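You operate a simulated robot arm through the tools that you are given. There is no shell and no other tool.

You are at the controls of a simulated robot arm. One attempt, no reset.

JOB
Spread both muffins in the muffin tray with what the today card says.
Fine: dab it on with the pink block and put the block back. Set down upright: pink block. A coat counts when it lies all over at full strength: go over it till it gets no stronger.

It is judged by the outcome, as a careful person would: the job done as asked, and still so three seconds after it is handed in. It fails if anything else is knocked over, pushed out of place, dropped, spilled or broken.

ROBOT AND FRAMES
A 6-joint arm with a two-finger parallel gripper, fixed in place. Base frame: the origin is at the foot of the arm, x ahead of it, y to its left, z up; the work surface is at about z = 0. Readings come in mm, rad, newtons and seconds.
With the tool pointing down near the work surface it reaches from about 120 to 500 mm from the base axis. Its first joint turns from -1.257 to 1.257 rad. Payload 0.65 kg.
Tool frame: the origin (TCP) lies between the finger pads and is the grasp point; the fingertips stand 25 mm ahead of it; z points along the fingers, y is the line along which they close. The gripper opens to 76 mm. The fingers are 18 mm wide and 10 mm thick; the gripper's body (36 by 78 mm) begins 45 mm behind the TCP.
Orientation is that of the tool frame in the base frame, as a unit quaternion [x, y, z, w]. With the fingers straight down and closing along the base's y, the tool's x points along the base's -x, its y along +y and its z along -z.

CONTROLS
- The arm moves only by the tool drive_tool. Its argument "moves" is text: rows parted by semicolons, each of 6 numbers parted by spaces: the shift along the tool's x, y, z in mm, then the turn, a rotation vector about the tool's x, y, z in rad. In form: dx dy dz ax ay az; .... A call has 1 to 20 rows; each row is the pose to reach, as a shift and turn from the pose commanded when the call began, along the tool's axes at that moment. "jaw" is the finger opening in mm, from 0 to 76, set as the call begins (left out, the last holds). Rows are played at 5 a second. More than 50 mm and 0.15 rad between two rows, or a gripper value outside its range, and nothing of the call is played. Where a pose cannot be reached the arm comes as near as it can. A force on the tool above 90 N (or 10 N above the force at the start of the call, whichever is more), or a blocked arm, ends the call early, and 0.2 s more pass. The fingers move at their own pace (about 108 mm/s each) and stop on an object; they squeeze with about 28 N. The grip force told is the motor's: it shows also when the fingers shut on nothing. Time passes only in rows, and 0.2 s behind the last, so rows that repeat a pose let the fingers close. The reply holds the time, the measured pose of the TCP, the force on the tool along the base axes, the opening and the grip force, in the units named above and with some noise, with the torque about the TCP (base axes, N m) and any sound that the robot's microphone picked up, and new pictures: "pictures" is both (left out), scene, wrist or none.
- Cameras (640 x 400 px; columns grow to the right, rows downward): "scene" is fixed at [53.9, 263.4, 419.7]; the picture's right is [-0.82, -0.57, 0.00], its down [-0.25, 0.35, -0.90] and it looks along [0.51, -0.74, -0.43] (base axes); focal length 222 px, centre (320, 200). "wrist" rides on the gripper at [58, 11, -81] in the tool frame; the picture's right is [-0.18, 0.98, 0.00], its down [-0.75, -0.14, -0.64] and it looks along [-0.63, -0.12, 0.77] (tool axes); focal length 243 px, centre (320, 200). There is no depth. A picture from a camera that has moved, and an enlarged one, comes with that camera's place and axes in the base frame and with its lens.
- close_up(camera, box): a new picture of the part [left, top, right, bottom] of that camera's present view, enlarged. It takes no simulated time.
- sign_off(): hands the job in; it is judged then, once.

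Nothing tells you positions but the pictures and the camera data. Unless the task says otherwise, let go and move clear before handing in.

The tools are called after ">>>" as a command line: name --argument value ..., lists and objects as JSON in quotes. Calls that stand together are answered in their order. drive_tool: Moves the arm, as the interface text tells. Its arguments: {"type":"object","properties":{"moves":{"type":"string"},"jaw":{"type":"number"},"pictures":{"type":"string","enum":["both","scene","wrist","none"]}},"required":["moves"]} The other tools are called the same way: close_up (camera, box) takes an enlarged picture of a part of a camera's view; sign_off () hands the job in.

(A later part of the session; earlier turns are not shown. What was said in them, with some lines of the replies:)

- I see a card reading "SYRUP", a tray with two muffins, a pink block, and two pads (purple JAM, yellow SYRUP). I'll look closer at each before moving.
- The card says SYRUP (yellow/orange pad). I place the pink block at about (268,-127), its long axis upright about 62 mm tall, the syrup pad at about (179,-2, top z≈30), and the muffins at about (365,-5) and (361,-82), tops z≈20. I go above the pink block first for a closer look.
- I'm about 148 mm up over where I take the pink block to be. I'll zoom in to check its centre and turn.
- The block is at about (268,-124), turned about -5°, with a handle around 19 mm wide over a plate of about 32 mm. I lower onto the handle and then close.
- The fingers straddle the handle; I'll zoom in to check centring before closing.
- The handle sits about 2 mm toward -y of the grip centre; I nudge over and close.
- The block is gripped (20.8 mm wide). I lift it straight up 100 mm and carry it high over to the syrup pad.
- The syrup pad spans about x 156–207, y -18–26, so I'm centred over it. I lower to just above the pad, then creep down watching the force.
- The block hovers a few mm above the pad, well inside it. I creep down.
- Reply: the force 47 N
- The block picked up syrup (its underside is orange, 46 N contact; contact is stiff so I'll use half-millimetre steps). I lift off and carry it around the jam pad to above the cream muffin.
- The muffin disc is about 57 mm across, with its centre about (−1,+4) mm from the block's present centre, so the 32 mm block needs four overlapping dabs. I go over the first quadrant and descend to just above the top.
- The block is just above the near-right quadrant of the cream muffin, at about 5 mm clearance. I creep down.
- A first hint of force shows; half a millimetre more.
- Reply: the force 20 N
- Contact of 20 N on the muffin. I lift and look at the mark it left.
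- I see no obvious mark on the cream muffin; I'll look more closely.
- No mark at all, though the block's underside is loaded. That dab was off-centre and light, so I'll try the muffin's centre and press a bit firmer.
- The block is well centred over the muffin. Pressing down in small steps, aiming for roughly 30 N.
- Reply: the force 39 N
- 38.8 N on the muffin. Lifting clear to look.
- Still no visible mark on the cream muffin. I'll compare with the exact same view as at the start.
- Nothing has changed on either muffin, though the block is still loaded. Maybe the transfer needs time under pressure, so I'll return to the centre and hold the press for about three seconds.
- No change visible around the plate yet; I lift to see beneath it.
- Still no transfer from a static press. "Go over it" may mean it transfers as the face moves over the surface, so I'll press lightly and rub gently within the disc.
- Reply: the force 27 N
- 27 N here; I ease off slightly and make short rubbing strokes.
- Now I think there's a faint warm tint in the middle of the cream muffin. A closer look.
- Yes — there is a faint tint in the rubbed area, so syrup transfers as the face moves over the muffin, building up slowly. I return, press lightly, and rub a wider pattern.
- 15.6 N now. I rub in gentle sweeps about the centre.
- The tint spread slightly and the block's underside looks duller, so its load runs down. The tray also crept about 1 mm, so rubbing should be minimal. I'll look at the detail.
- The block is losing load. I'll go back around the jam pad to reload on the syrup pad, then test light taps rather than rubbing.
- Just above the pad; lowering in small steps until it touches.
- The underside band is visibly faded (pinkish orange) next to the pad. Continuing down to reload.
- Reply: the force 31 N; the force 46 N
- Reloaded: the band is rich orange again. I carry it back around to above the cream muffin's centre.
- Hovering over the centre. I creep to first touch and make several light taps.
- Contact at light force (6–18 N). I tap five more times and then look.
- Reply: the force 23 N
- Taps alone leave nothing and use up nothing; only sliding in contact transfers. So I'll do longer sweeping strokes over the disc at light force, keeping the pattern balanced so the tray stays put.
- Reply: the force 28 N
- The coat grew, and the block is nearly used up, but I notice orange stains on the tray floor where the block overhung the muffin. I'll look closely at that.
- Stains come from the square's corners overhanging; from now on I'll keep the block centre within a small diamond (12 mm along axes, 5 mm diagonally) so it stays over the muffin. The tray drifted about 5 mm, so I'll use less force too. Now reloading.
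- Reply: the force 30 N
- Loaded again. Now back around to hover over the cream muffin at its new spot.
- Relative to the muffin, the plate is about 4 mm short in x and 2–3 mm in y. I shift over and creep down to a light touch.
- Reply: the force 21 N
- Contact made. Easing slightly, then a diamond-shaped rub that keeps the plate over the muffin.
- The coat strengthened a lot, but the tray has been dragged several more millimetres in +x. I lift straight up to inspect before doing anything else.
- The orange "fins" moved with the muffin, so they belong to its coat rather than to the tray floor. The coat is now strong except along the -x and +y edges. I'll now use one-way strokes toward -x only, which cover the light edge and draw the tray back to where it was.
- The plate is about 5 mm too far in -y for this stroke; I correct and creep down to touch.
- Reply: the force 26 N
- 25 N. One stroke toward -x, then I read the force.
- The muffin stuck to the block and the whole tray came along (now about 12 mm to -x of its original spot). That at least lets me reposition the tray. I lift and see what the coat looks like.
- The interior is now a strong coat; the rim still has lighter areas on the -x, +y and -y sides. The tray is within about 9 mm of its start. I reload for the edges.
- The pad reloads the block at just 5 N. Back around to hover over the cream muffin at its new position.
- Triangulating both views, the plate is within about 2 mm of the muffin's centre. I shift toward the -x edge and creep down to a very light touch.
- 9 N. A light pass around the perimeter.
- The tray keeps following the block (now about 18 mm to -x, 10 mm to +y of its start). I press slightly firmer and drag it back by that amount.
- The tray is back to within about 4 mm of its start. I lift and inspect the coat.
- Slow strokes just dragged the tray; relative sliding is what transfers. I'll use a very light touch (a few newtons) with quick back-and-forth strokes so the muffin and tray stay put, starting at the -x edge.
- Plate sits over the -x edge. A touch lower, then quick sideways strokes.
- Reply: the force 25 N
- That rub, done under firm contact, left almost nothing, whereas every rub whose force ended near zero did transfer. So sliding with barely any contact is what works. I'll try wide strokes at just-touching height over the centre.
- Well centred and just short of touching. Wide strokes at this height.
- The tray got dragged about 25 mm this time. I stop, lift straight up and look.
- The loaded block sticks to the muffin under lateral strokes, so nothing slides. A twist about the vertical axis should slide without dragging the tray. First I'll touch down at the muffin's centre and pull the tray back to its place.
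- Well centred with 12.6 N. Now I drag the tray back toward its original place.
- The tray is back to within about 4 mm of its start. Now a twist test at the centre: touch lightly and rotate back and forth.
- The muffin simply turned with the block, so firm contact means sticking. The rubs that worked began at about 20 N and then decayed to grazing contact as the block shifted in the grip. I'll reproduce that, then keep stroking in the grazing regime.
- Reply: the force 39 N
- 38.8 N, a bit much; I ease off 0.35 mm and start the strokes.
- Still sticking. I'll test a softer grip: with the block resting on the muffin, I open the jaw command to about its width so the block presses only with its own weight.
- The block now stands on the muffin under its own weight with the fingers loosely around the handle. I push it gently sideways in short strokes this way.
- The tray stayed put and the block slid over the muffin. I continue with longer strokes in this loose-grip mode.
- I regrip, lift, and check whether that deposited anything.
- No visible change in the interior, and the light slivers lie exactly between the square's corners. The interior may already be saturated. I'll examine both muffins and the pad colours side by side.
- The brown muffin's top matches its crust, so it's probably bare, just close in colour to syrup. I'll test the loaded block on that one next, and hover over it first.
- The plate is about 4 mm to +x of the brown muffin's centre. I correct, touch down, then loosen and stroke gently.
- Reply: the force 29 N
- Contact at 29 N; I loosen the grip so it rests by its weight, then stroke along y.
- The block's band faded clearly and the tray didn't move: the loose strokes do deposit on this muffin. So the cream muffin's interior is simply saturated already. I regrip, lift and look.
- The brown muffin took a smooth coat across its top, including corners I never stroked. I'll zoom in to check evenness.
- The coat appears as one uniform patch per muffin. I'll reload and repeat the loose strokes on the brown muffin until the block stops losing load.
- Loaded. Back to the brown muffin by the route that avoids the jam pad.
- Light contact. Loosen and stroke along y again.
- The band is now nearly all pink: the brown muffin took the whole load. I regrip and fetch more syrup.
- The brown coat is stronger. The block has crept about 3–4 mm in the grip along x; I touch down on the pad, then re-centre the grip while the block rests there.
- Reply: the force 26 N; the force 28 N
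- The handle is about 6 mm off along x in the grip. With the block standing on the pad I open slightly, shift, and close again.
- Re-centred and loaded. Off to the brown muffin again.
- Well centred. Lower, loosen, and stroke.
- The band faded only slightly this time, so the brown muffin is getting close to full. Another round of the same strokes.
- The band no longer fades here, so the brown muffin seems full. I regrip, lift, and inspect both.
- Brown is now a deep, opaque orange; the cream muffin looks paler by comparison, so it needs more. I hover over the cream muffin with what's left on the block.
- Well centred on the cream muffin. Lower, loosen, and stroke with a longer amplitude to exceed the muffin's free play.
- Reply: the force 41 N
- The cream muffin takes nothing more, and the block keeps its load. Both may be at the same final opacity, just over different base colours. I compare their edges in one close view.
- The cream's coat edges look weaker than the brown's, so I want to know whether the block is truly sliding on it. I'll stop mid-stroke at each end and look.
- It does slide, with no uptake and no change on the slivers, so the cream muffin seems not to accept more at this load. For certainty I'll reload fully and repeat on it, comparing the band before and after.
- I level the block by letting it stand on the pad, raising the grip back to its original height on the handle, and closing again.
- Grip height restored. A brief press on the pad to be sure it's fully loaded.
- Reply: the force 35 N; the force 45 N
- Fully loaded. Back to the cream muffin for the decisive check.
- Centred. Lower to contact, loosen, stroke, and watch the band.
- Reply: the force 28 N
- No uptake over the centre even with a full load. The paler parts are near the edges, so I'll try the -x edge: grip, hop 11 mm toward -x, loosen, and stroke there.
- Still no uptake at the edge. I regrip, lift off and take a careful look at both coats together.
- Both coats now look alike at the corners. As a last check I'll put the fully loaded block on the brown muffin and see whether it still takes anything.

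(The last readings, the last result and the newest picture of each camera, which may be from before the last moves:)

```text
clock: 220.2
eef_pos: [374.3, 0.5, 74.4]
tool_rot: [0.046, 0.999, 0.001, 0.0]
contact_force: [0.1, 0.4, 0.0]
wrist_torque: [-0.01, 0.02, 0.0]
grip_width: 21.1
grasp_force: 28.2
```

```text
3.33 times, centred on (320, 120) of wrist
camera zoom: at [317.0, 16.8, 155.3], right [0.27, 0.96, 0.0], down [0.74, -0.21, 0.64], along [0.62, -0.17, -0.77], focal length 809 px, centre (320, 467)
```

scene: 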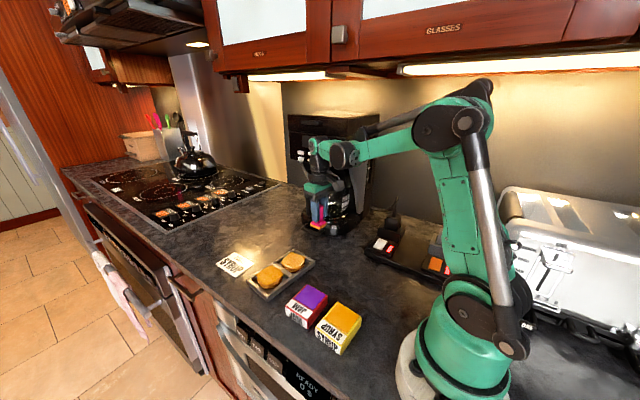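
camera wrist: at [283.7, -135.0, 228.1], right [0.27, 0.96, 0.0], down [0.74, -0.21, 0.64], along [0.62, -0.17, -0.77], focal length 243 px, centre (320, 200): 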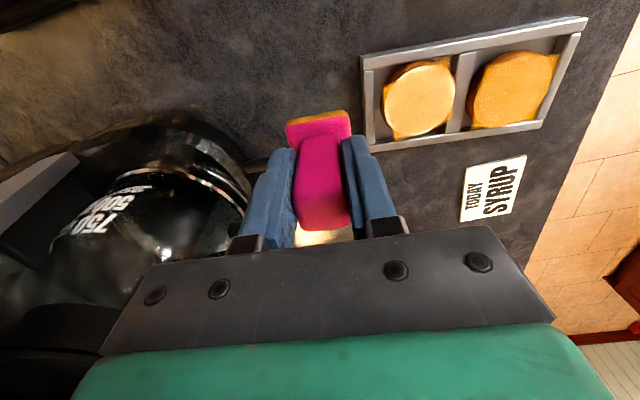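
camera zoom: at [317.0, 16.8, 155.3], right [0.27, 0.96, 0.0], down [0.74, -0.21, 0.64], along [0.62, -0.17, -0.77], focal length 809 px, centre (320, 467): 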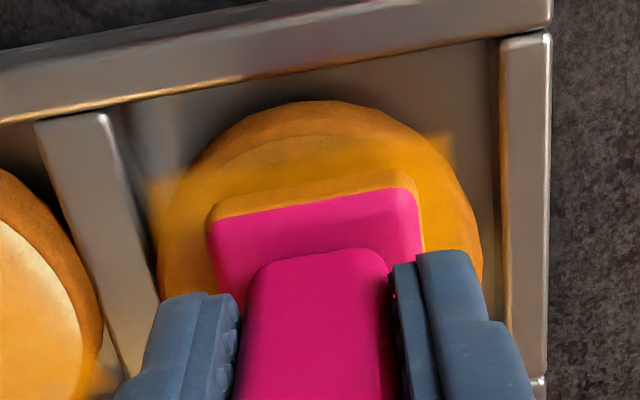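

>>> drive_tool --moves "0 0 2.5 0 0 0; 0 0 4 0 0 0; 0 0 4.8 0 0 0; 0 0 5 0 0 0; 0 0 5 0 0 0" --pictures "none"

>>> drive_tool --moves "0 0 0 0 0 0; 0 0 0 0 0 0; 0 6 0 0 0 0; 0 12 0 0 0 0; 0 6 0 0 0 0; 0 0 0 0 0 0; 0 -6 0 0 0 0; 0 -12 0 0 0 0; 0 -6 0 0 0 0; 0 0 0 0 0 0; 0 6 0 0 0 0; 0 12 0 0 0 0; 0 6 0 0 0 0; 0 0 0 0 0 0; 0 -6 0 0 0 0; 0 -12 0 0 0 0; 0 -6 0 0 0 0; 0 0 0 0 0 0; 0 0 0 0 0 0" --jaw 22 --pictures "none"

>>> close_up --camera "scene" --box '[245, 240, 325, 300]'

>>> close_up --camera "wrist" --box '[240, 60, 400, 180]'

```text
clock: 221.4
eef_pos: [374.8, 1.2, 69.6]
tool_rot: [0.046, 0.999, 0.0, 0.0]
contact_force: [-1.0, 1.2, 14.9]
wrist_torque: [0.02, -0.06, 0.01]
grip_width: 21.1
grasp_force: 27.8
```

```text
clock: 225.4
eef_pos: [373.8, 0.9, 69.6]
tool_rot: [0.046, 0.999, 0.001, 0.0]
contact_force: [-0.6, -2.2, 0.1]
wrist_torque: [-0.03, 0.0, -0.01]
grip_width: 22.7
grasp_force: 0.7
```

```text
6.67 times, centred on (285, 270) of scene
camera zoom: at [53.9, 263.4, 419.7], right [-0.82, -0.57, 0.0], down [-0.25, 0.35, -0.9], along [0.51, -0.74, -0.43], focal length 1480 px, centre (553, -267)
```

zoom: 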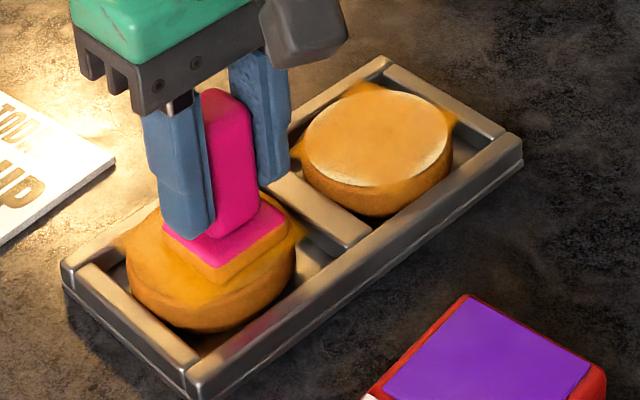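

```text
3.33 times, centred on (320, 120) of wrist
camera zoom: at [317.0, 16.4, 150.8], right [0.27, 0.96, 0.0], down [0.74, -0.21, 0.64], along [0.62, -0.17, -0.77], focal length 809 px, centre (320, 467)
```

zoom: 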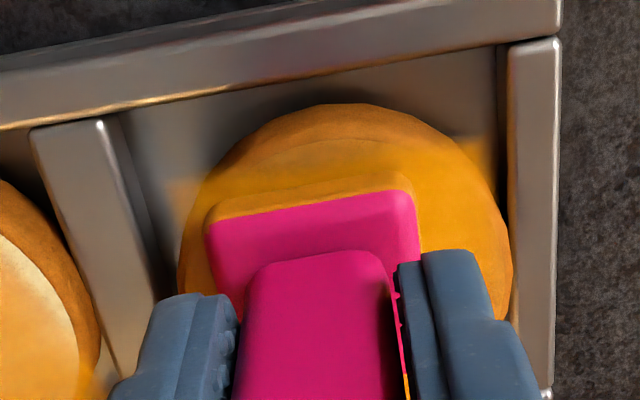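

The brown muffin barely takes any more. To be thorough I cover its two x-sides as well, hopping ±10 mm.

>>> drive_tool --moves "0 0 0 0 0 0; 0 0 0 0 0 0; 0 0 0 0 0 0; 0 0 -3 0 0 0; 10 0 -3 0 0 0; 10 0 -1 0 0 0; 10 0 0 0 0 0; 10 0 0 0 0 0" --jaw 8 --pictures "none"

>>> drive_tool --moves "0 0 0 0 0 0; 0 0 0 0 0 0; 0 5 0 0 0 0; 0 10 0 0 0 0; 0 5 0 0 0 0; 0 0 0 0 0 0; 0 -5 0 0 0 0; 0 -10 0 0 0 0; 0 -5 0 0 0 0; 0 0 0 0 0 0; 0 5 0 0 0 0; 0 10 0 0 0 0; 0 5 0 0 0 0; 0 0 0 0 0 0; 0 -5 0 0 0 0; 0 -10 0 0 0 0; 0 -5 0 0 0 0; 0 0 0 0 0 0; 0 0 0 0 0 0" --jaw 22 --pictures "none"

>>> close_up --camera "scene" --box '[245, 240, 325, 300]'

>>> close_up --camera "wrist" --box '[240, 60, 400, 180]'

```text
clock: 227.2
eef_pos: [363.4, 4.2, 70.1]
tool_rot: [0.045, 0.999, 0.0, 0.001]
contact_force: [-0.9, -1.6, 16.5]
wrist_torque: [-0.17, -0.05, -0.01]
grip_width: 21.0
grasp_force: 28.1
```

```text
clock: 231.2
eef_pos: [364.7, 3.1, 69.2]
tool_rot: [0.045, 0.999, 0.001, 0.0]
contact_force: [-0.2, -0.9, 1.2]
wrist_torque: [-0.01, -0.06, -0.02]
grip_width: 22.6
grasp_force: 0.1
```

```text
6.67 times, centred on (285, 270) of scene
camera zoom: at [53.9, 263.4, 419.7], right [-0.82, -0.57, 0.0], down [-0.25, 0.35, -0.9], along [0.51, -0.74, -0.43], focal length 1480 px, centre (553, -267)
```

zoom: 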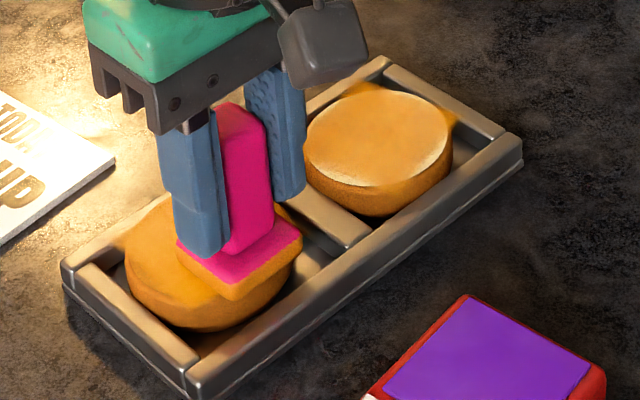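

```text
3.33 times, centred on (320, 120) of wrist
camera zoom: at [307.1, 18.9, 150.0], right [0.27, 0.96, 0.0], down [0.74, -0.21, 0.64], along [0.62, -0.17, -0.77], focal length 809 px, centre (320, 467)
```

zoom: 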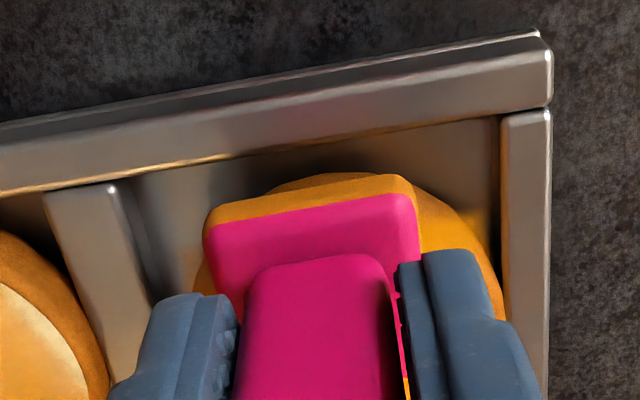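

Nothing taken on that side either. Now the +x side.

>>> drive_tool --moves "0 0 0 0 0 0; 0 0 0 0 0 0; 0 0 0 0 0 0; 0 0 -4 0 0 0; -10 0 -4 0 0 0; -20 0 -4 0 0 0; -20 0 -1 0 0 0; -20 0 0 0 0 0; -20 0 0 0 0 0" --jaw 8 --pictures "none"

>>> drive_tool --moves "0 0 0 0 0 0; 0 0 0 0 0 0; 0 5 0 0 0 0; 0 10 0 0 0 0; 0 5 0 0 0 0; 0 0 0 0 0 0; 0 -5 0 0 0 0; 0 -10 0 0 0 0; 0 -5 0 0 0 0; 0 0 0 0 0 0; 0 5 0 0 0 0; 0 10 0 0 0 0; 0 5 0 0 0 0; 0 0 0 0 0 0; 0 -5 0 0 0 0; 0 -10 0 0 0 0; 0 -5 0 0 0 0; 0 0 0 0 0 0; 0 0 0 0 0 0" --jaw 22 --pictures "none"

>>> close_up --camera "scene" --box '[245, 240, 325, 300]'

>>> close_up --camera "wrist" --box '[240, 60, 400, 180]'

```text
clock: 233.2
eef_pos: [384.0, 0.5, 69.7]
tool_rot: [0.045, 0.999, 0.001, 0.0]
contact_force: [0.9, -1.1, 2.9]
wrist_torque: [-0.07, -0.04, 0.01]
grip_width: 21.4
grasp_force: 28.1
```

```text
clock: 237.2
eef_pos: [385.0, 2.0, 67.6]
tool_rot: [0.045, 0.999, 0.001, 0.001]
contact_force: [-0.5, 0.3, 0.3]
wrist_torque: [0.01, -0.02, 0.05]
grip_width: 22.0
grasp_force: 0.2
```

```text
6.67 times, centred on (285, 270) of scene
camera zoom: at [53.9, 263.4, 419.7], right [-0.82, -0.57, 0.0], down [-0.25, 0.35, -0.9], along [0.51, -0.74, -0.43], focal length 1480 px, centre (553, -267)
```

zoom: 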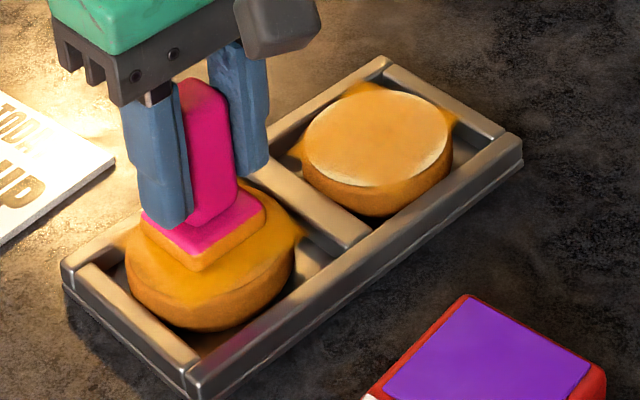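

```text
3.33 times, centred on (320, 120) of wrist
camera zoom: at [327.3, 16.6, 149.9], right [0.27, 0.96, 0.0], down [0.74, -0.21, 0.64], along [0.62, -0.17, -0.77], focal length 809 px, centre (320, 467)
```

zoom: 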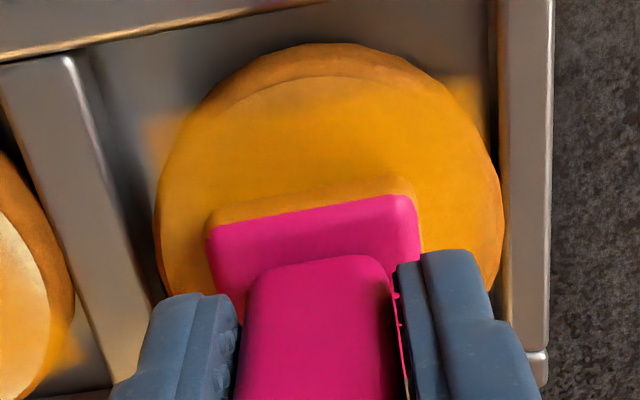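

The brown muffin is full on every side. For completeness I do the same on the cream muffin's +x side with the still-loaded block.

>>> drive_tool --moves "0 0 0 0 0 0; 0 0 0 0 0 0; 0 0 0 0 0 0; 0 0 -4 0 0 0; 0 0 -20 0 0 0; 2 -37 -20 0 0 0; 3.9 -74 -20 0 0 0; 3.9 -74 -6 0 0 0; 3.9 -74 -1 0 0 0; 3.9 -74 0 0 0 0; 3.9 -74 0 0 0 0" --jaw 8 --pictures "none"

>>> close_up --camera "scene" --box '[265, 235, 325, 280]'

>>> drive_tool --moves "0 0 0 0 0 0; 0 0 0 0 0 0; 0 5 0 0 0 0; 0 10 0 0 0 0; 0 5 0 0 0 0; 0 0 0 0 0 0; 0 -5 0 0 0 0; 0 -10 0 0 0 0; 0 -5 0 0 0 0; 0 0 0 0 0 0; 0 5 0 0 0 0; 0 10 0 0 0 0; 0 5 0 0 0 0; 0 0 0 0 0 0; 0 -5 0 0 0 0; 0 -10 0 0 0 0; 0 -5 0 0 0 0; 0 0 0 0 0 0; 0 0 0 0 0 0" --jaw 22 --pictures "none"

>>> close_up --camera "scene" --box '[265, 235, 325, 280]'

>>> close_up --camera "wrist" --box '[240, 60, 400, 180]'

```text
clock: 239.6
eef_pos: [374.1, -71.9, 69.5]
tool_rot: [0.045, 0.999, 0.0, -0.001]
contact_force: [0.4, -0.5, 0.0]
wrist_torque: [-0.04, 0.0, 0.01]
grip_width: 21.3
grasp_force: 28.3
```

```text
8.89 times, centred on (295, 258) of scene
camera zoom: at [53.9, 263.4, 419.7], right [-0.82, -0.57, 0.0], down [-0.25, 0.35, -0.9], along [0.51, -0.74, -0.43], focal length 1974 px, centre (542, -311)
```

zoom: 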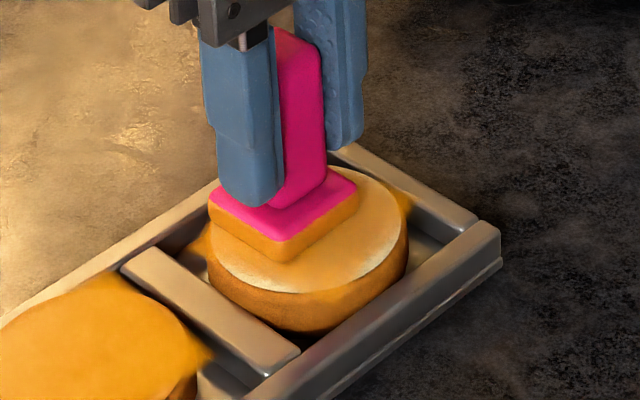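

```text
clock: 243.6
eef_pos: [374.3, -71.8, 68.4]
tool_rot: [0.045, 0.999, 0.0, 0.001]
contact_force: [0.6, -0.9, -0.7]
wrist_torque: [-0.01, 0.0, 0.01]
grip_width: 22.4
grasp_force: 0.8
```

```text
8.89 times, centred on (295, 258) of scene
camera zoom: at [53.9, 263.4, 419.7], right [-0.82, -0.57, 0.0], down [-0.25, 0.35, -0.9], along [0.51, -0.74, -0.43], focal length 1974 px, centre (542, -311)
```

zoom: 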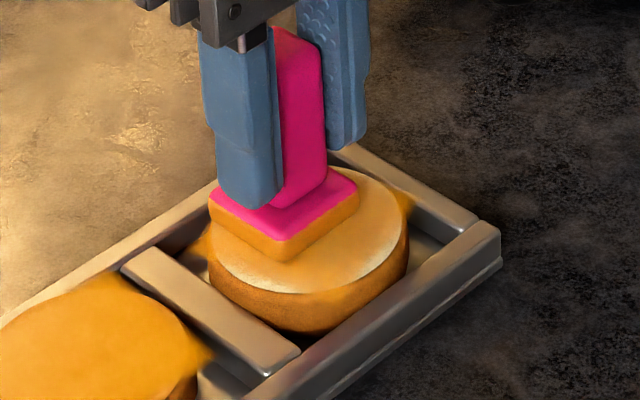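

```text
3.33 times, centred on (320, 120) of wrist
camera zoom: at [316.6, -56.9, 149.9], right [0.27, 0.96, 0.0], down [0.74, -0.21, 0.64], along [0.62, -0.17, -0.77], focal length 809 px, centre (320, 467)
```

zoom: 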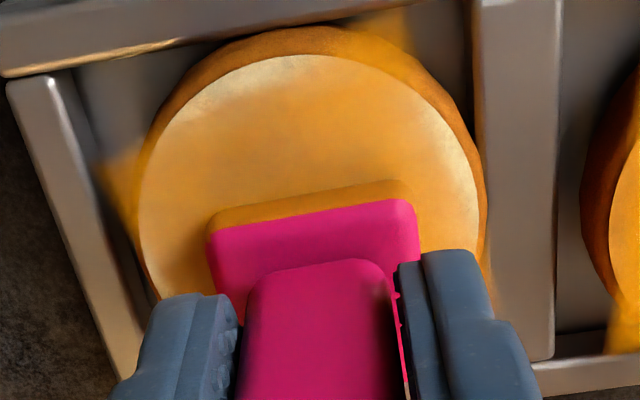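

The cream's interior is full, but its edges fade gradually where the brown has a crisp border, and my last edge passes may not have been touching. I repeat this +x edge, making sure of contact before loosening.

>>> drive_tool --moves "0 0 0 0 0 0; 0 0 0 0 0 0; 0 0 0 0 0 0; 0 0 0.4 0 0 0; 0 0 0.4 0 0 0" --jaw 8 --pictures "none"

>>> drive_tool --moves "0 0 0.4 0 0 0; 0 0 0.4 0 0 0" --pictures "none"

```text
clock: 244.8
eef_pos: [373.9, -71.8, 67.8]
tool_rot: [0.046, 0.999, 0.001, 0.0]
contact_force: [-1.6, -0.2, 6.3]
wrist_torque: [-0.02, 0.09, 0.0]
grip_width: 21.2
grasp_force: 27.3
```

```text
clock: 245.4
eef_pos: [374.8, -72.6, 68.7]
tool_rot: [0.045, 0.999, 0.001, 0.0]
contact_force: [-0.3, 0.1, 21.5]
wrist_torque: [0.01, -0.03, 0.0]
grip_width: 21.2
grasp_force: 27.6
```

>>> drive_tool --moves "0 0 0 0 0 0; 0 0 0 0 0 0; 0 6 0 0 0 0; 0 12 0 0 0 0; 0 6 0 0 0 0; 0 0 0 0 0 0; 0 -6 0 0 0 0; 0 -12 0 0 0 0; 0 -6 0 0 0 0; 0 0 0 0 0 0; 0 6 0 0 0 0; 0 12 0 0 0 0; 0 6 0 0 0 0; 0 0 0 0 0 0; 0 -6 0 0 0 0; 0 -12 0 0 0 0; 0 -6 0 0 0 0; 0 0 0 0 0 0; 0 0 0 0 0 0" --jaw 22 --pictures "none"

>>> close_up --camera "scene" --box '[265, 235, 325, 280]'

>>> close_up --camera "wrist" --box '[240, 60, 400, 180]'

```text
clock: 249.4
eef_pos: [374.8, -72.6, 67.5]
tool_rot: [0.046, 0.999, 0.001, -0.001]
contact_force: [-0.2, -0.7, 0.8]
wrist_torque: [0.01, 0.02, 0.0]
grip_width: 22.3
grasp_force: 0.1
```

```text
8.89 times, centred on (295, 258) of scene
camera zoom: at [53.9, 263.4, 419.7], right [-0.82, -0.57, 0.0], down [-0.25, 0.35, -0.9], along [0.51, -0.74, -0.43], focal length 1974 px, centre (542, -311)
```

zoom: 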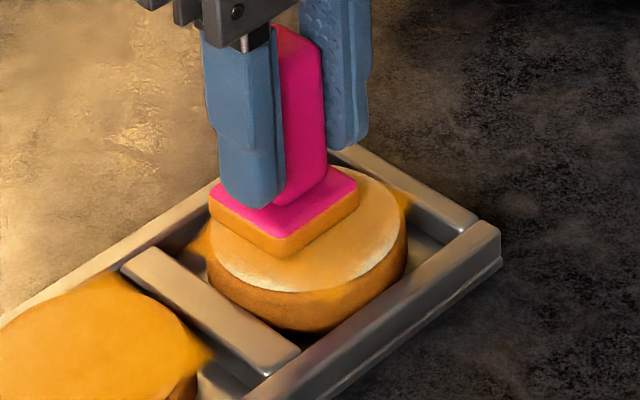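

```text
3.33 times, centred on (320, 120) of wrist
camera zoom: at [316.5, -57.8, 149.4], right [0.27, 0.96, 0.0], down [0.74, -0.21, 0.64], along [0.62, -0.17, -0.77], focal length 809 px, centre (320, 467)
```

zoom: 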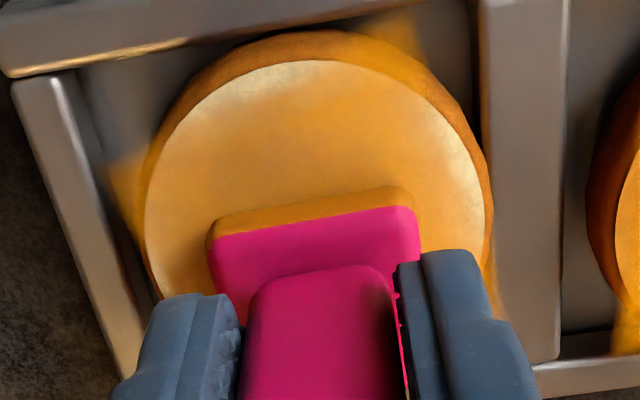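

No uptake here. One last check at the -x edge where the fade is visible, with contact assured.

>>> drive_tool --moves "0 0 0 0 0 0; 0 0 0 0 0 0; 0 0 0 0 0 0; 0 0 -4 0 0 0; 11 0 -4 0 0 0; 22 0 -4 0 0 0; 22 0 -1 0 0 0; 22 0 0 0 0 0; 22 0 0.3 0 0 0; 22 0 0.3 0 0 0" --jaw 8 --pictures "none"

>>> close_up --camera "scene" --box '[265, 235, 325, 280]'

```text
clock: 251.6
eef_pos: [351.7, -68.9, 67.6]
tool_rot: [0.046, 0.999, 0.0, 0.0]
contact_force: [0.5, 0.8, 12.8]
wrist_torque: [-0.04, -0.11, 0.05]
grip_width: 21.1
grasp_force: 27.8
```

```text
8.89 times, centred on (295, 258) of scene
camera zoom: at [53.9, 263.4, 419.7], right [-0.82, -0.57, 0.0], down [-0.25, 0.35, -0.9], along [0.51, -0.74, -0.43], focal length 1974 px, centre (542, -311)
```

zoom: 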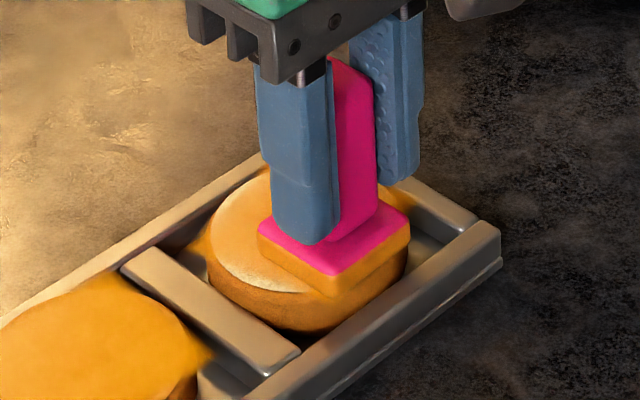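

>>> drive_tool --moves "0 0 0 0 0 0; 0 0 0 0 0 0; 0 6 0 0 0 0; 0 12 0 0 0 0; 0 6 0 0 0 0; 0 0 0 0 0 0; 0 -6 0 0 0 0; 0 -12 0 0 0 0; 0 -6 0 0 0 0; 0 0 0 0 0 0; 0 6 0 0 0 0; 0 12 0 0 0 0; 0 6 0 0 0 0; 0 0 0 0 0 0; 0 -6 0 0 0 0; 0 -12 0 0 0 0; 0 -6 0 0 0 0; 0 0 0 0 0 0; 0 0 0 0 0 0" --jaw 22 --pictures "none"

>>> drive_tool --moves "0 0 0 0 0 0; 0 0 0 0 0 0; 0 0 0 0 0 0; 0 0 -3 0 0 0; 0 0 -20 0 0 0; -10 -15 -60 0 0 0; -10 -45 -70 0 0 0; -10 -45 -70 0 0 0" --jaw 8 --pictures "none"

>>> close_up --camera "wrist" --box '[310, 30, 530, 170]'

>>> close_up --camera "scene" --box '[245, 240, 325, 300]'

>>> close_up --camera "scene" --box '[280, 200, 340, 245]'

```text
clock: 255.6
eef_pos: [351.9, -69.6, 69.1]
tool_rot: [0.045, 0.999, 0.0, 0.0]
contact_force: [0.0, -0.2, -0.3]
wrist_torque: [0.01, 0.04, -0.02]
grip_width: 22.2
grasp_force: 0.4
```

```text
clock: 257.4
eef_pos: [356.6, -117.4, 141.5]
tool_rot: [0.044, 0.999, 0.001, 0.0]
contact_force: [0.5, -0.6, -0.4]
wrist_torque: [0.01, 0.0, 0.01]
grip_width: 21.4
grasp_force: 28.5
```

```text
2.86 times, centred on (420, 100) of wrist
camera zoom: at [300.3, -102.4, 221.6], right [0.27, 0.96, 0.0], down [0.74, -0.21, 0.64], along [0.62, -0.17, -0.77], focal length 693 px, centre (34, 486)
```

zoom: 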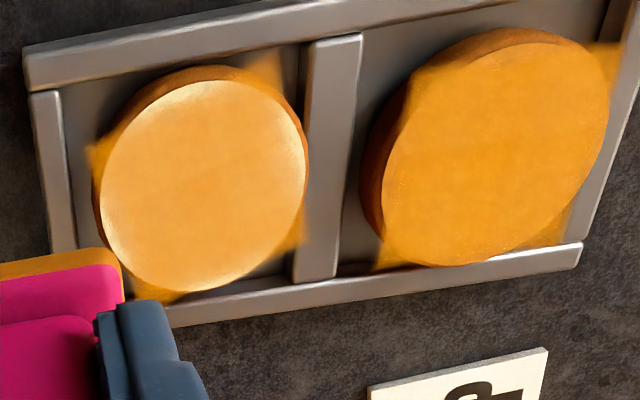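

```text
6.67 times, centred on (285, 270) of scene
camera zoom: at [53.9, 263.4, 419.7], right [-0.82, -0.57, 0.0], down [-0.25, 0.35, -0.9], along [0.51, -0.74, -0.43], focal length 1480 px, centre (553, -267)
```

zoom: 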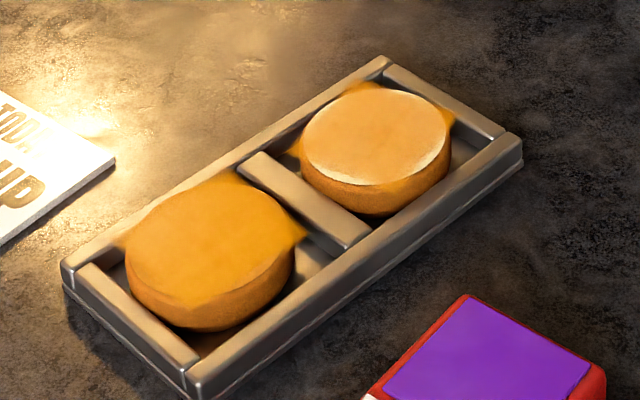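

```text
8.89 times, centred on (310, 222) of scene
camera zoom: at [53.9, 263.4, 419.7], right [-0.82, -0.57, 0.0], down [-0.25, 0.35, -0.9], along [0.51, -0.74, -0.43], focal length 1974 px, centre (409, 0)
```

zoom: 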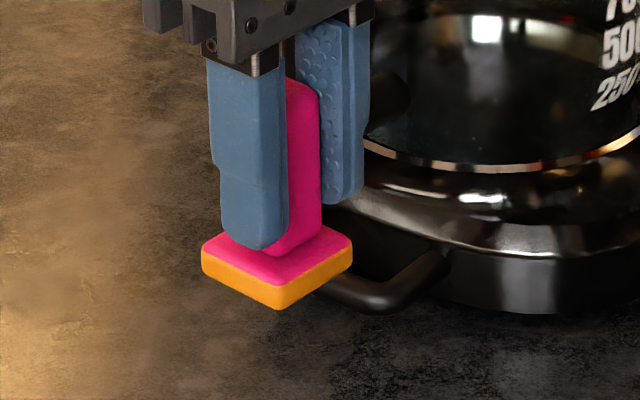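

Nothing more is taken anywhere, so both coats are at their strongest. Next I tidy up: the tray is shifted about 14 mm and turned a few degrees, so I'll use the block's grip on the brown muffin to draw that end back.

>>> drive_tool --moves "-2 41 0 0 0 0; -4 82 0 0 0 0; -6.6 123 0 0 0 0; -6.6 123 40 0 0 0; -6.6 123 62 0 0 0; -6.6 123 68.5 0 0 0; -6.6 123 70 0 0 0; -6.6 123 70.2 0 0 0; -6.6 123 70.2 0 0 0" --pictures "none"

>>> close_up --camera "scene" --box '[245, 240, 325, 300]'

```text
clock: 259.4
eef_pos: [377.4, 5.4, 69.0]
tool_rot: [0.045, 0.999, 0.0, 0.0]
contact_force: [-0.5, 0.0, 16.2]
wrist_torque: [-0.05, -0.05, 0.0]
grip_width: 21.2
grasp_force: 27.6
```

```text
6.67 times, centred on (285, 270) of scene
camera zoom: at [53.9, 263.4, 419.7], right [-0.82, -0.57, 0.0], down [-0.25, 0.35, -0.9], along [0.51, -0.74, -0.43], focal length 1480 px, centre (553, -267)
```

zoom: 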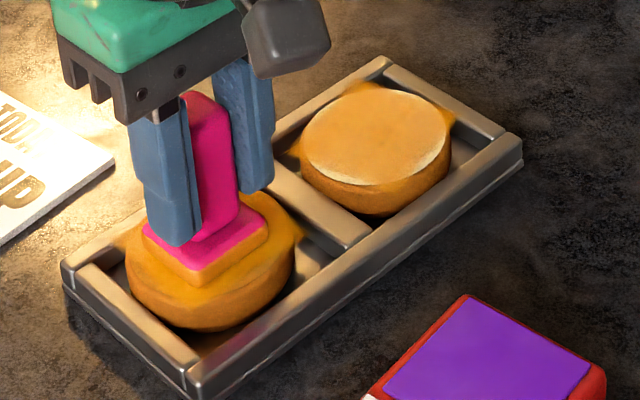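

16 N on the brown muffin. I drag that end toward -x and slightly -y.

>>> drive_tool --moves "3.2 -1.6 0 0 0 0; 6.4 -3.2 0 0 0 0; 9.6 -4.9 0.1 0 0 0; 12.8 -6.5 0.1 0 0 0; 16 -8.1 0.2 0 0 0; 19.2 -9.8 0.2 0 0 0; 19.2 -9.8 0.2 0 0 0" --pictures "none"

>>> close_up --camera "scene" --box '[200, 230, 380, 360]'

```text
clock: 261.0
eef_pos: [355.4, -3.8, 67.4]
tool_rot: [0.045, 0.999, 0.001, 0.0]
contact_force: [9.1, 4.5, 29.2]
wrist_torque: [0.16, -0.53, 0.01]
grip_width: 21.3
grasp_force: 27.8
```

```text
3.08 times, centred on (290, 295) of scene
camera zoom: at [53.8, 263.4, 419.7], right [-0.82, -0.57, 0.0], down [-0.25, 0.35, -0.9], along [0.51, -0.74, -0.43], focal length 683 px, centre (412, -92)
```

zoom: 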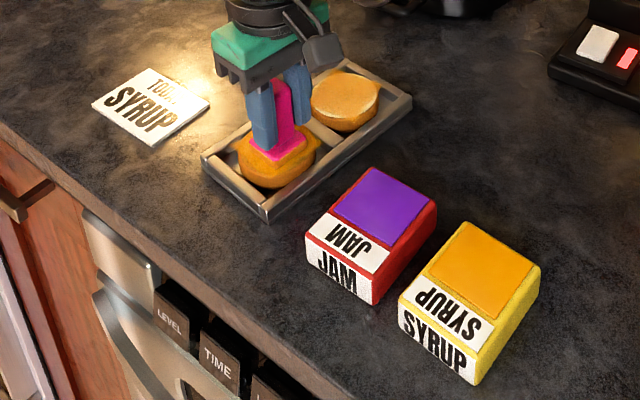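

The tray is back to within a couple of millimetres of its original outline. Now I lift and take the block back to its starting place.

>>> drive_tool --moves "0 0 -3 0 0 0; 0 0 -20 0 0 0; 0 0 -60 0 0 0; 0 0 -75 0 0 0; 25 -43 -75 0 0 0; 50 -86 -75 0 0 0; 75.1 -129.7 -75 0 0 0; 75.1 -129.7 -40 0 0 0; 75.1 -129.7 -10 0 0 0; 75.1 -129.7 8 0 0 0; 75.1 -129.7 13 0 0 0; 75.1 -129.7 13 0 0 0"

>>> close_up --camera "scene" --box '[300, 230, 380, 290]'

>>> close_up --camera "scene" --box '[200, 230, 380, 360]'

```text
refused: row 7 steps farther than a row can; nothing moved
```

```text
6.67 times, centred on (340, 260) of scene
camera zoom: at [53.8, 263.4, 419.7], right [-0.82, -0.57, 0.0], down [-0.25, 0.35, -0.9], along [0.51, -0.74, -0.43], focal length 1480 px, centre (187, -200)
```

zoom: 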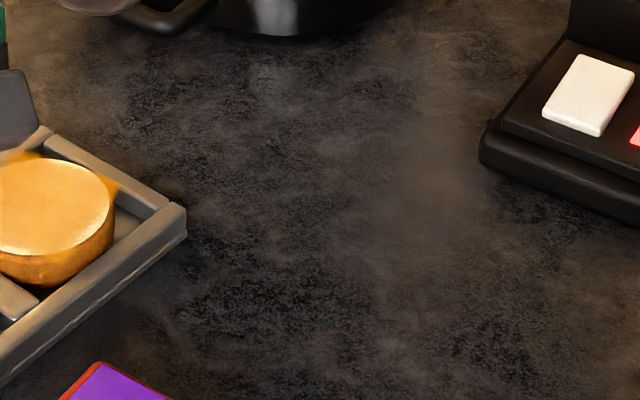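

```text
3.08 times, centred on (290, 295) of scene
camera zoom: at [53.8, 263.4, 419.7], right [-0.82, -0.57, 0.0], down [-0.25, 0.35, -0.9], along [0.51, -0.74, -0.43], focal length 683 px, centre (412, -92)
```

zoom: 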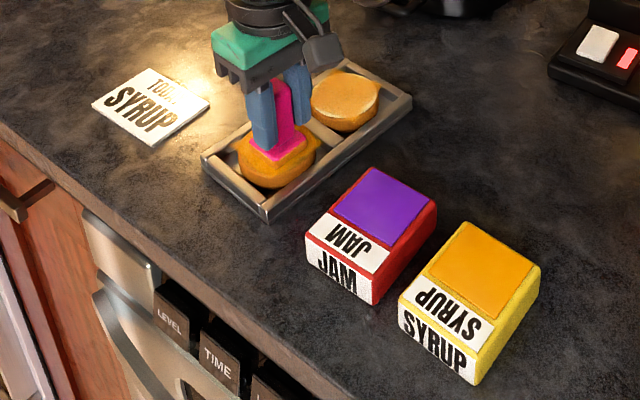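

The move was refused for an over-long step (just over 50 mm), and nothing moved. I repeat it with smaller steps.

>>> drive_tool --moves "0 0 -3 0 0 0; 0 0 -20 0 0 0; 0 0 -60 0 0 0; 0 0 -75 0 0 0; 19 -33 -75 0 0 0; 38 -66 -75 0 0 0; 57 -98 -75 0 0 0; 75.1 -129.7 -75 0 0 0; 75.1 -129.7 -40 0 0 0; 75.1 -129.7 -10 0 0 0; 75.1 -129.7 8 0 0 0; 75.1 -129.7 13 0 0 0; 75.1 -129.7 13 0 0 0"

>>> close_up --camera "scene" --box '[300, 230, 380, 290]'

>>> close_up --camera "scene" --box '[200, 230, 380, 360]'

```text
clock: 263.8
eef_pos: [267.9, -124.8, 53.9]
tool_rot: [0.044, 0.999, 0.0, 0.0]
contact_force: [0.7, -0.5, -0.2]
wrist_torque: [0.02, 0.02, 0.0]
grip_width: 21.3
grasp_force: 27.9
camera wrist: at [211.2, -108.8, 135.2], right [0.27, 0.96, 0.0], down [0.74, -0.21, 0.64], along [0.62, -0.17, -0.77], focal length 243 px, centre (320, 200)
```

scene: 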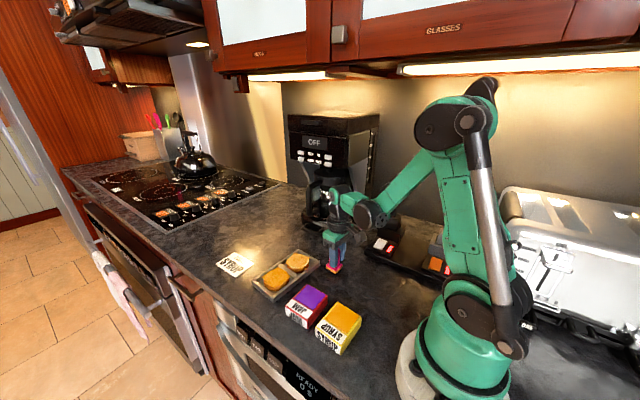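
wrist: 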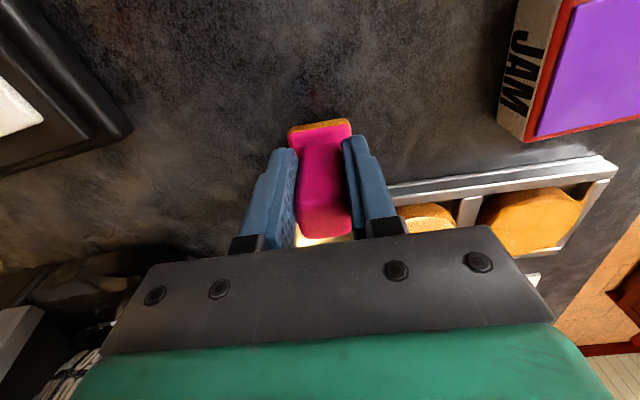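

```text
6.67 times, centred on (340, 260) of scene
camera zoom: at [53.9, 263.4, 419.7], right [-0.82, -0.57, 0.0], down [-0.25, 0.35, -0.9], along [0.51, -0.74, -0.43], focal length 1480 px, centre (187, -200)
```

zoom: 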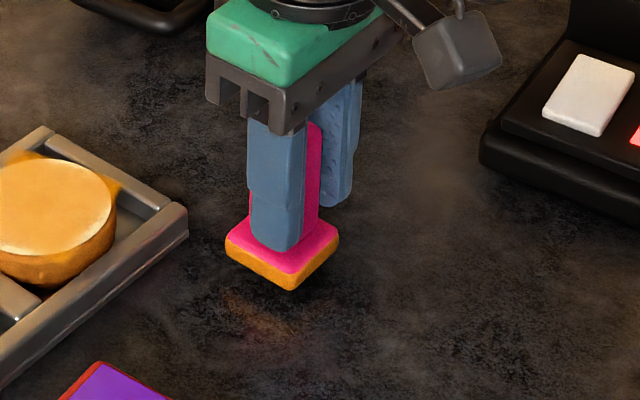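

```text
3.08 times, centred on (290, 295) of scene
camera zoom: at [53.9, 263.4, 419.7], right [-0.82, -0.57, 0.0], down [-0.25, 0.35, -0.9], along [0.51, -0.74, -0.43], focal length 683 px, centre (412, -92)
```

zoom: 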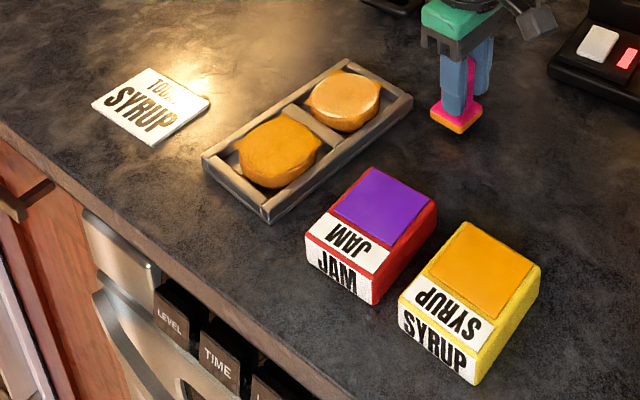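

Everything looks in place; the block needs about 5 mm toward -x and 3 mm toward -y to match its original spot. I shift and lower it gently.

>>> drive_tool --moves "4.6 -2.8 0 0 0 0; 4.6 -2.8 4 0 0 0; 4.6 -2.8 6.3 0 0 0; 4.6 -2.8 6.3 0 0 0" --pictures "none"

>>> drive_tool --moves "0 0 0.5 0 0 0; 0 0 0.5 0 0 0" --pictures "none"

>>> drive_tool --moves "0 0 0.5 0 0 0; 0 0 0.5 0 0 0" --pictures "none"

>>> close_up --camera "scene" --box '[300, 230, 380, 290]'

```text
clock: 264.8
eef_pos: [265.2, -127.3, 48.9]
tool_rot: [0.045, 0.999, 0.0, 0.0]
contact_force: [0.1, -0.3, -0.5]
wrist_torque: [0.0, 0.0, -0.01]
grip_width: 21.3
grasp_force: 28.5
```

```text
clock: 265.4
eef_pos: [264.2, -126.0, 48.3]
tool_rot: [0.046, 0.999, 0.001, 0.001]
contact_force: [0.1, -0.1, 0.1]
wrist_torque: [0.02, -0.01, -0.02]
grip_width: 21.3
grasp_force: 28.2
```

```text
clock: 266.0
eef_pos: [263.3, -128.1, 47.8]
tool_rot: [0.045, 0.999, 0.001, 0.0]
contact_force: [0.1, -0.3, -0.6]
wrist_torque: [-0.03, 0.03, 0.0]
grip_width: 21.1
grasp_force: 27.9
```

```text
6.67 times, centred on (340, 260) of scene
camera zoom: at [53.9, 263.4, 419.7], right [-0.82, -0.57, 0.0], down [-0.25, 0.35, -0.9], along [0.51, -0.74, -0.43], focal length 1480 px, centre (187, -200)
```

zoom: 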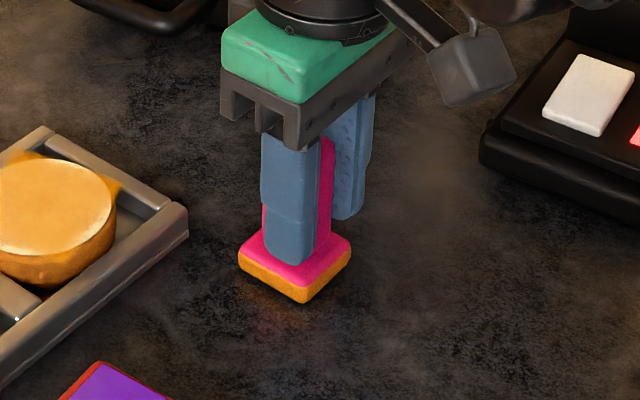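

Almost there. Continuing down until it touches.

>>> drive_tool --moves "0.5 -0.8 0.5 0 0 0; 0.5 -0.8 0.5 0 0 0" --pictures "none"

>>> drive_tool --moves "0 0 0.5 0 0 0; 0 0 0.5 0 0 0" --pictures "none"

>>> drive_tool --moves "0 0 0.4 0 0 0; 0 0 0.4 0 0 0" --pictures "none"

```text
clock: 266.6
eef_pos: [263.4, -129.0, 46.6]
tool_rot: [0.046, 0.999, 0.001, 0.0]
contact_force: [-0.3, 1.2, -0.4]
wrist_torque: [0.0, 0.01, 0.03]
grip_width: 21.4
grasp_force: 28.3
```

```text
clock: 267.2
eef_pos: [264.7, -126.7, 46.4]
tool_rot: [0.046, 0.999, 0.001, 0.0]
contact_force: [0.9, 1.2, 21.0]
wrist_torque: [-0.01, 0.12, 0.01]
grip_width: 21.2
grasp_force: 27.8
```

```text
clock: 267.8
eef_pos: [264.6, -127.1, 45.9]
tool_rot: [0.045, 0.999, 0.001, 0.001]
contact_force: [1.7, -1.7, 46.5]
wrist_torque: [-0.08, -0.12, -0.02]
grip_width: 21.8
grasp_force: 27.6
```

Touched down firmly. I ease off the pressure, open the fingers slowly, and check that it stands upright before rising.

>>> drive_tool --moves "0 0 -0.6 0 0 0; 0 0 -0.6 0 0 0" --pictures "none"

>>> drive_tool --moves "0 0 0 0 0 0; 0 0 0 0 0 0; 0 0 0 0 0 0" --jaw 24 --pictures "none"

>>> drive_tool --moves "0 0 0 0 0 0; 0 0 0 0 0 0; 0 0 0 0 0 0; 0 0 0 0 0 0" --jaw 54

>>> close_up --camera "scene" --box '[300, 230, 380, 290]'

```text
clock: 268.4
eef_pos: [263.8, -126.8, 46.1]
tool_rot: [0.045, 0.999, 0.001, 0.0]
contact_force: [0.6, -0.3, -0.1]
wrist_torque: [0.0, 0.0, 0.0]
grip_width: 21.5
grasp_force: 27.8
```

```text
clock: 269.2
eef_pos: [263.1, -127.3, 47.4]
tool_rot: [0.045, 0.999, 0.001, 0.0]
contact_force: [0.5, 0.3, -0.1]
wrist_torque: [0.0, -0.01, 0.02]
grip_width: 24.1
grasp_force: 0.1
```

```text
clock: 270.2
eef_pos: [264.3, -127.9, 46.5]
tool_rot: [0.045, 0.999, 0.001, 0.0]
contact_force: [-1.5, -0.6, -0.6]
wrist_torque: [0.0, 0.01, -0.04]
grip_width: 53.9
grasp_force: 0.1
camera wrist: at [206.7, -112.1, 127.8], right [0.27, 0.96, 0.0], down [0.74, -0.21, 0.64], along [0.62, -0.17, -0.77], focal length 243 px, centre (320, 200)
```

scene: 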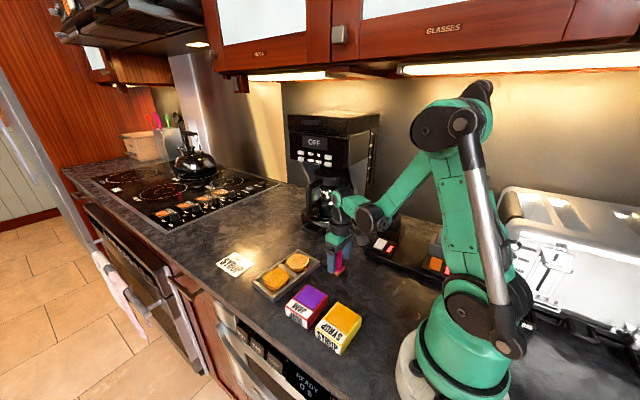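
wrist: 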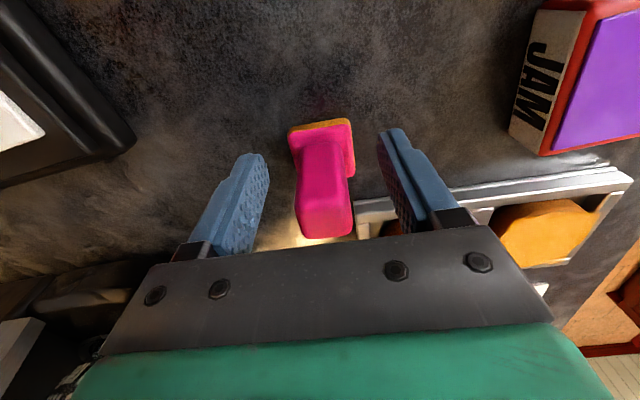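

```text
6.67 times, centred on (340, 260) of scene
camera zoom: at [53.9, 263.4, 419.7], right [-0.82, -0.57, 0.0], down [-0.25, 0.35, -0.9], along [0.51, -0.74, -0.43], focal length 1480 px, centre (187, -200)
```

zoom: 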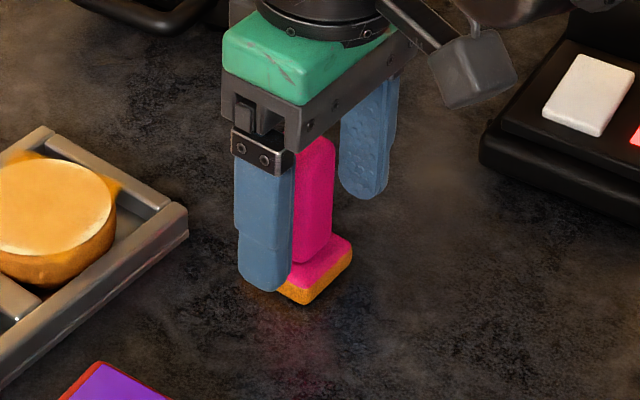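

The block stands upright on its own. I rise straight up, clear of it, and look over the whole scene.

>>> drive_tool --moves "0 0 -20 0 0 0; 0 0 -50 0 0 0; 0 0 -90 0 0 0; 0 0 -130 0 0 0; 0 40 -160 0 0 0; 0 80 -190 0 0 0; -20 110 -220 0 0 0; -20 110 -220 0 0 0"

>>> close_up --camera "scene" --box '[200, 230, 380, 360]'

>>> close_up --camera "wrist" --box '[200, 40, 400, 200]'

>>> close_up --camera "scene" --box '[300, 230, 380, 290]'

```text
clock: 272.0
eef_pos: [294.2, -21.9, 267.0]
tool_rot: [0.045, 0.999, 0.001, 0.0]
contact_force: [0.3, -0.2, 0.5]
wrist_torque: [-0.02, 0.02, -0.02]
grip_width: 53.9
grasp_force: 0.1
camera wrist: at [237.1, -5.4, 348.2], right [0.27, 0.96, 0.0], down [0.74, -0.21, 0.64], along [0.62, -0.17, -0.77], focal length 243 px, centre (320, 200)
```

scene: 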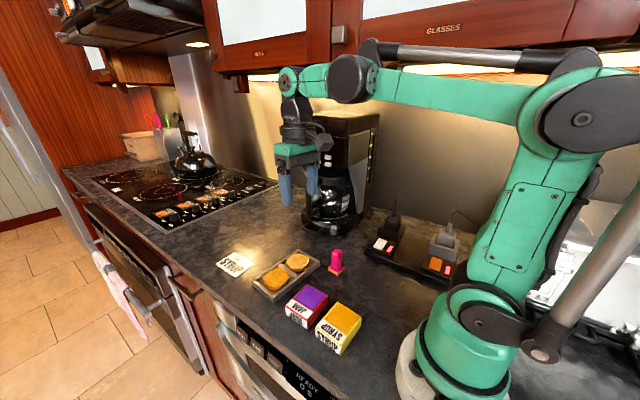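
wrist: 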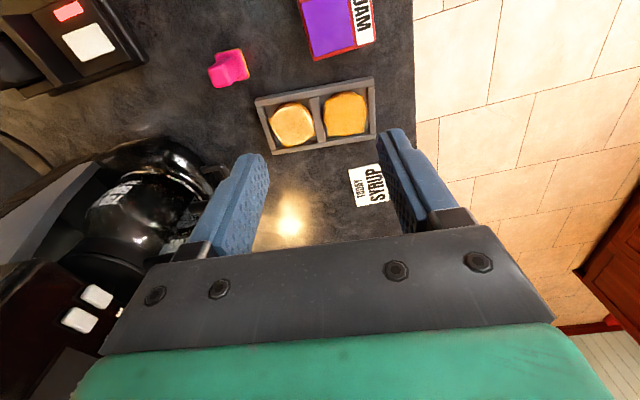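

```text
3.08 times, centred on (290, 295) of scene
camera zoom: at [53.9, 263.4, 419.7], right [-0.82, -0.57, 0.0], down [-0.25, 0.35, -0.9], along [0.51, -0.74, -0.43], focal length 683 px, centre (412, -92)
```

zoom: 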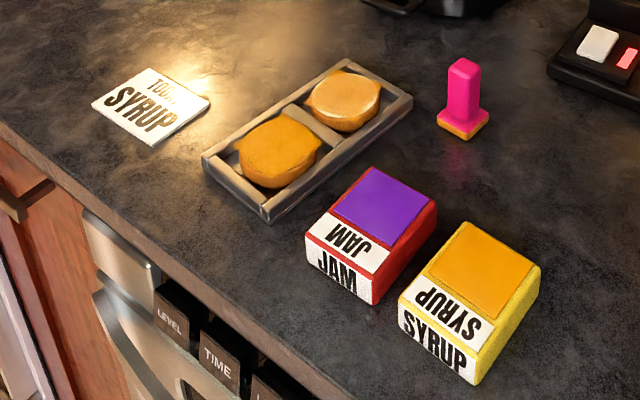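

```text
2.50 times, centred on (300, 120) of wrist
camera zoom: at [237.1, -5.4, 348.2], right [0.27, 0.96, 0.0], down [0.74, -0.21, 0.64], along [0.62, -0.17, -0.77], focal length 606 px, centre (370, 400)
```

zoom: 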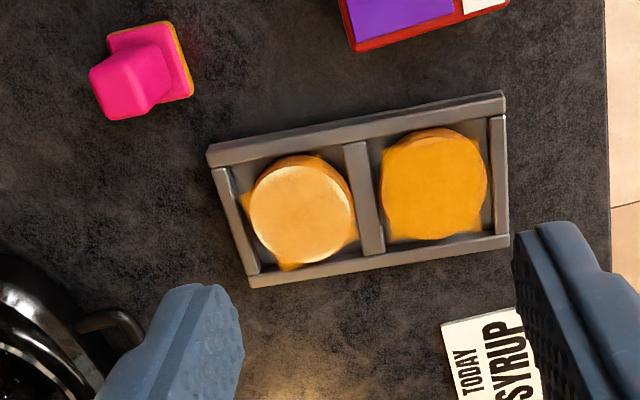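

```text
6.67 times, centred on (340, 260) of scene
camera zoom: at [53.9, 263.4, 419.7], right [-0.82, -0.57, 0.0], down [-0.25, 0.35, -0.9], along [0.51, -0.74, -0.43], focal length 1480 px, centre (187, -200)
```

zoom: 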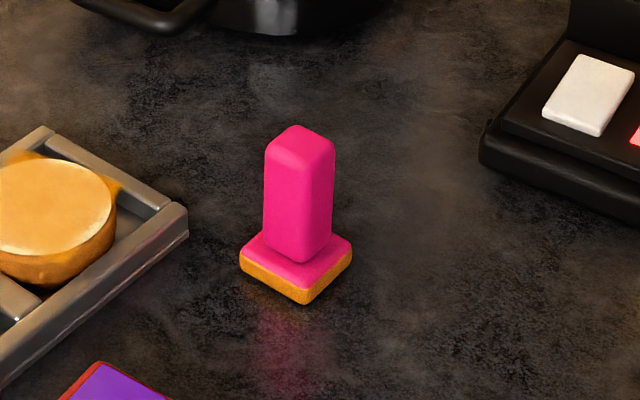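

The block stands upright in its place, the tray is back where it was, and the jam and syrup pads and the card are undisturbed. Both muffins carry as much syrup coat as they will take: further passes with a freshly loaded block left nothing more. The gripper is empty and clear, so I hand in.

>>> sign_off

```text
The job is handed in.
```

I handed the job in with both muffins coated in syrup, the flavour on the today card, but I'm less sure of the cream-topped one than the brown one.

- **Brown muffin:** it has a deep, even coat. It stopped taking syrup, even from a fully loaded block at the centre and both sides.
- **Cream muffin:** its coat looks paler than the brown one's, with a lighter ring at the edge. It also took no more syrup from a full block, at the centre or either edge, so I judged it full. The difference may only be the lighter muffin underneath, but I couldn't confirm that.
- **How the syrup went on:** pressing the block straight down left nothing. The coats built up only when I slid the block across the muffins.
- **Pink block:** it stands upright, about 7 mm from where it started, with syrup on its underside.
- **Tray:** sliding the block dragged the tray by up to about 25 mm along the way. I pulled it back to within a few millimetres of its original place. The cream muffin is turned about 20° in its well.
- **Stains:** orange patches show at the corners around each muffin. They moved with the cream muffin, so I took them to be part of how the coat is drawn, not spilled syrup.

The jam and syrup pads and the card look undisturbed, and the gripper is empty and clear.
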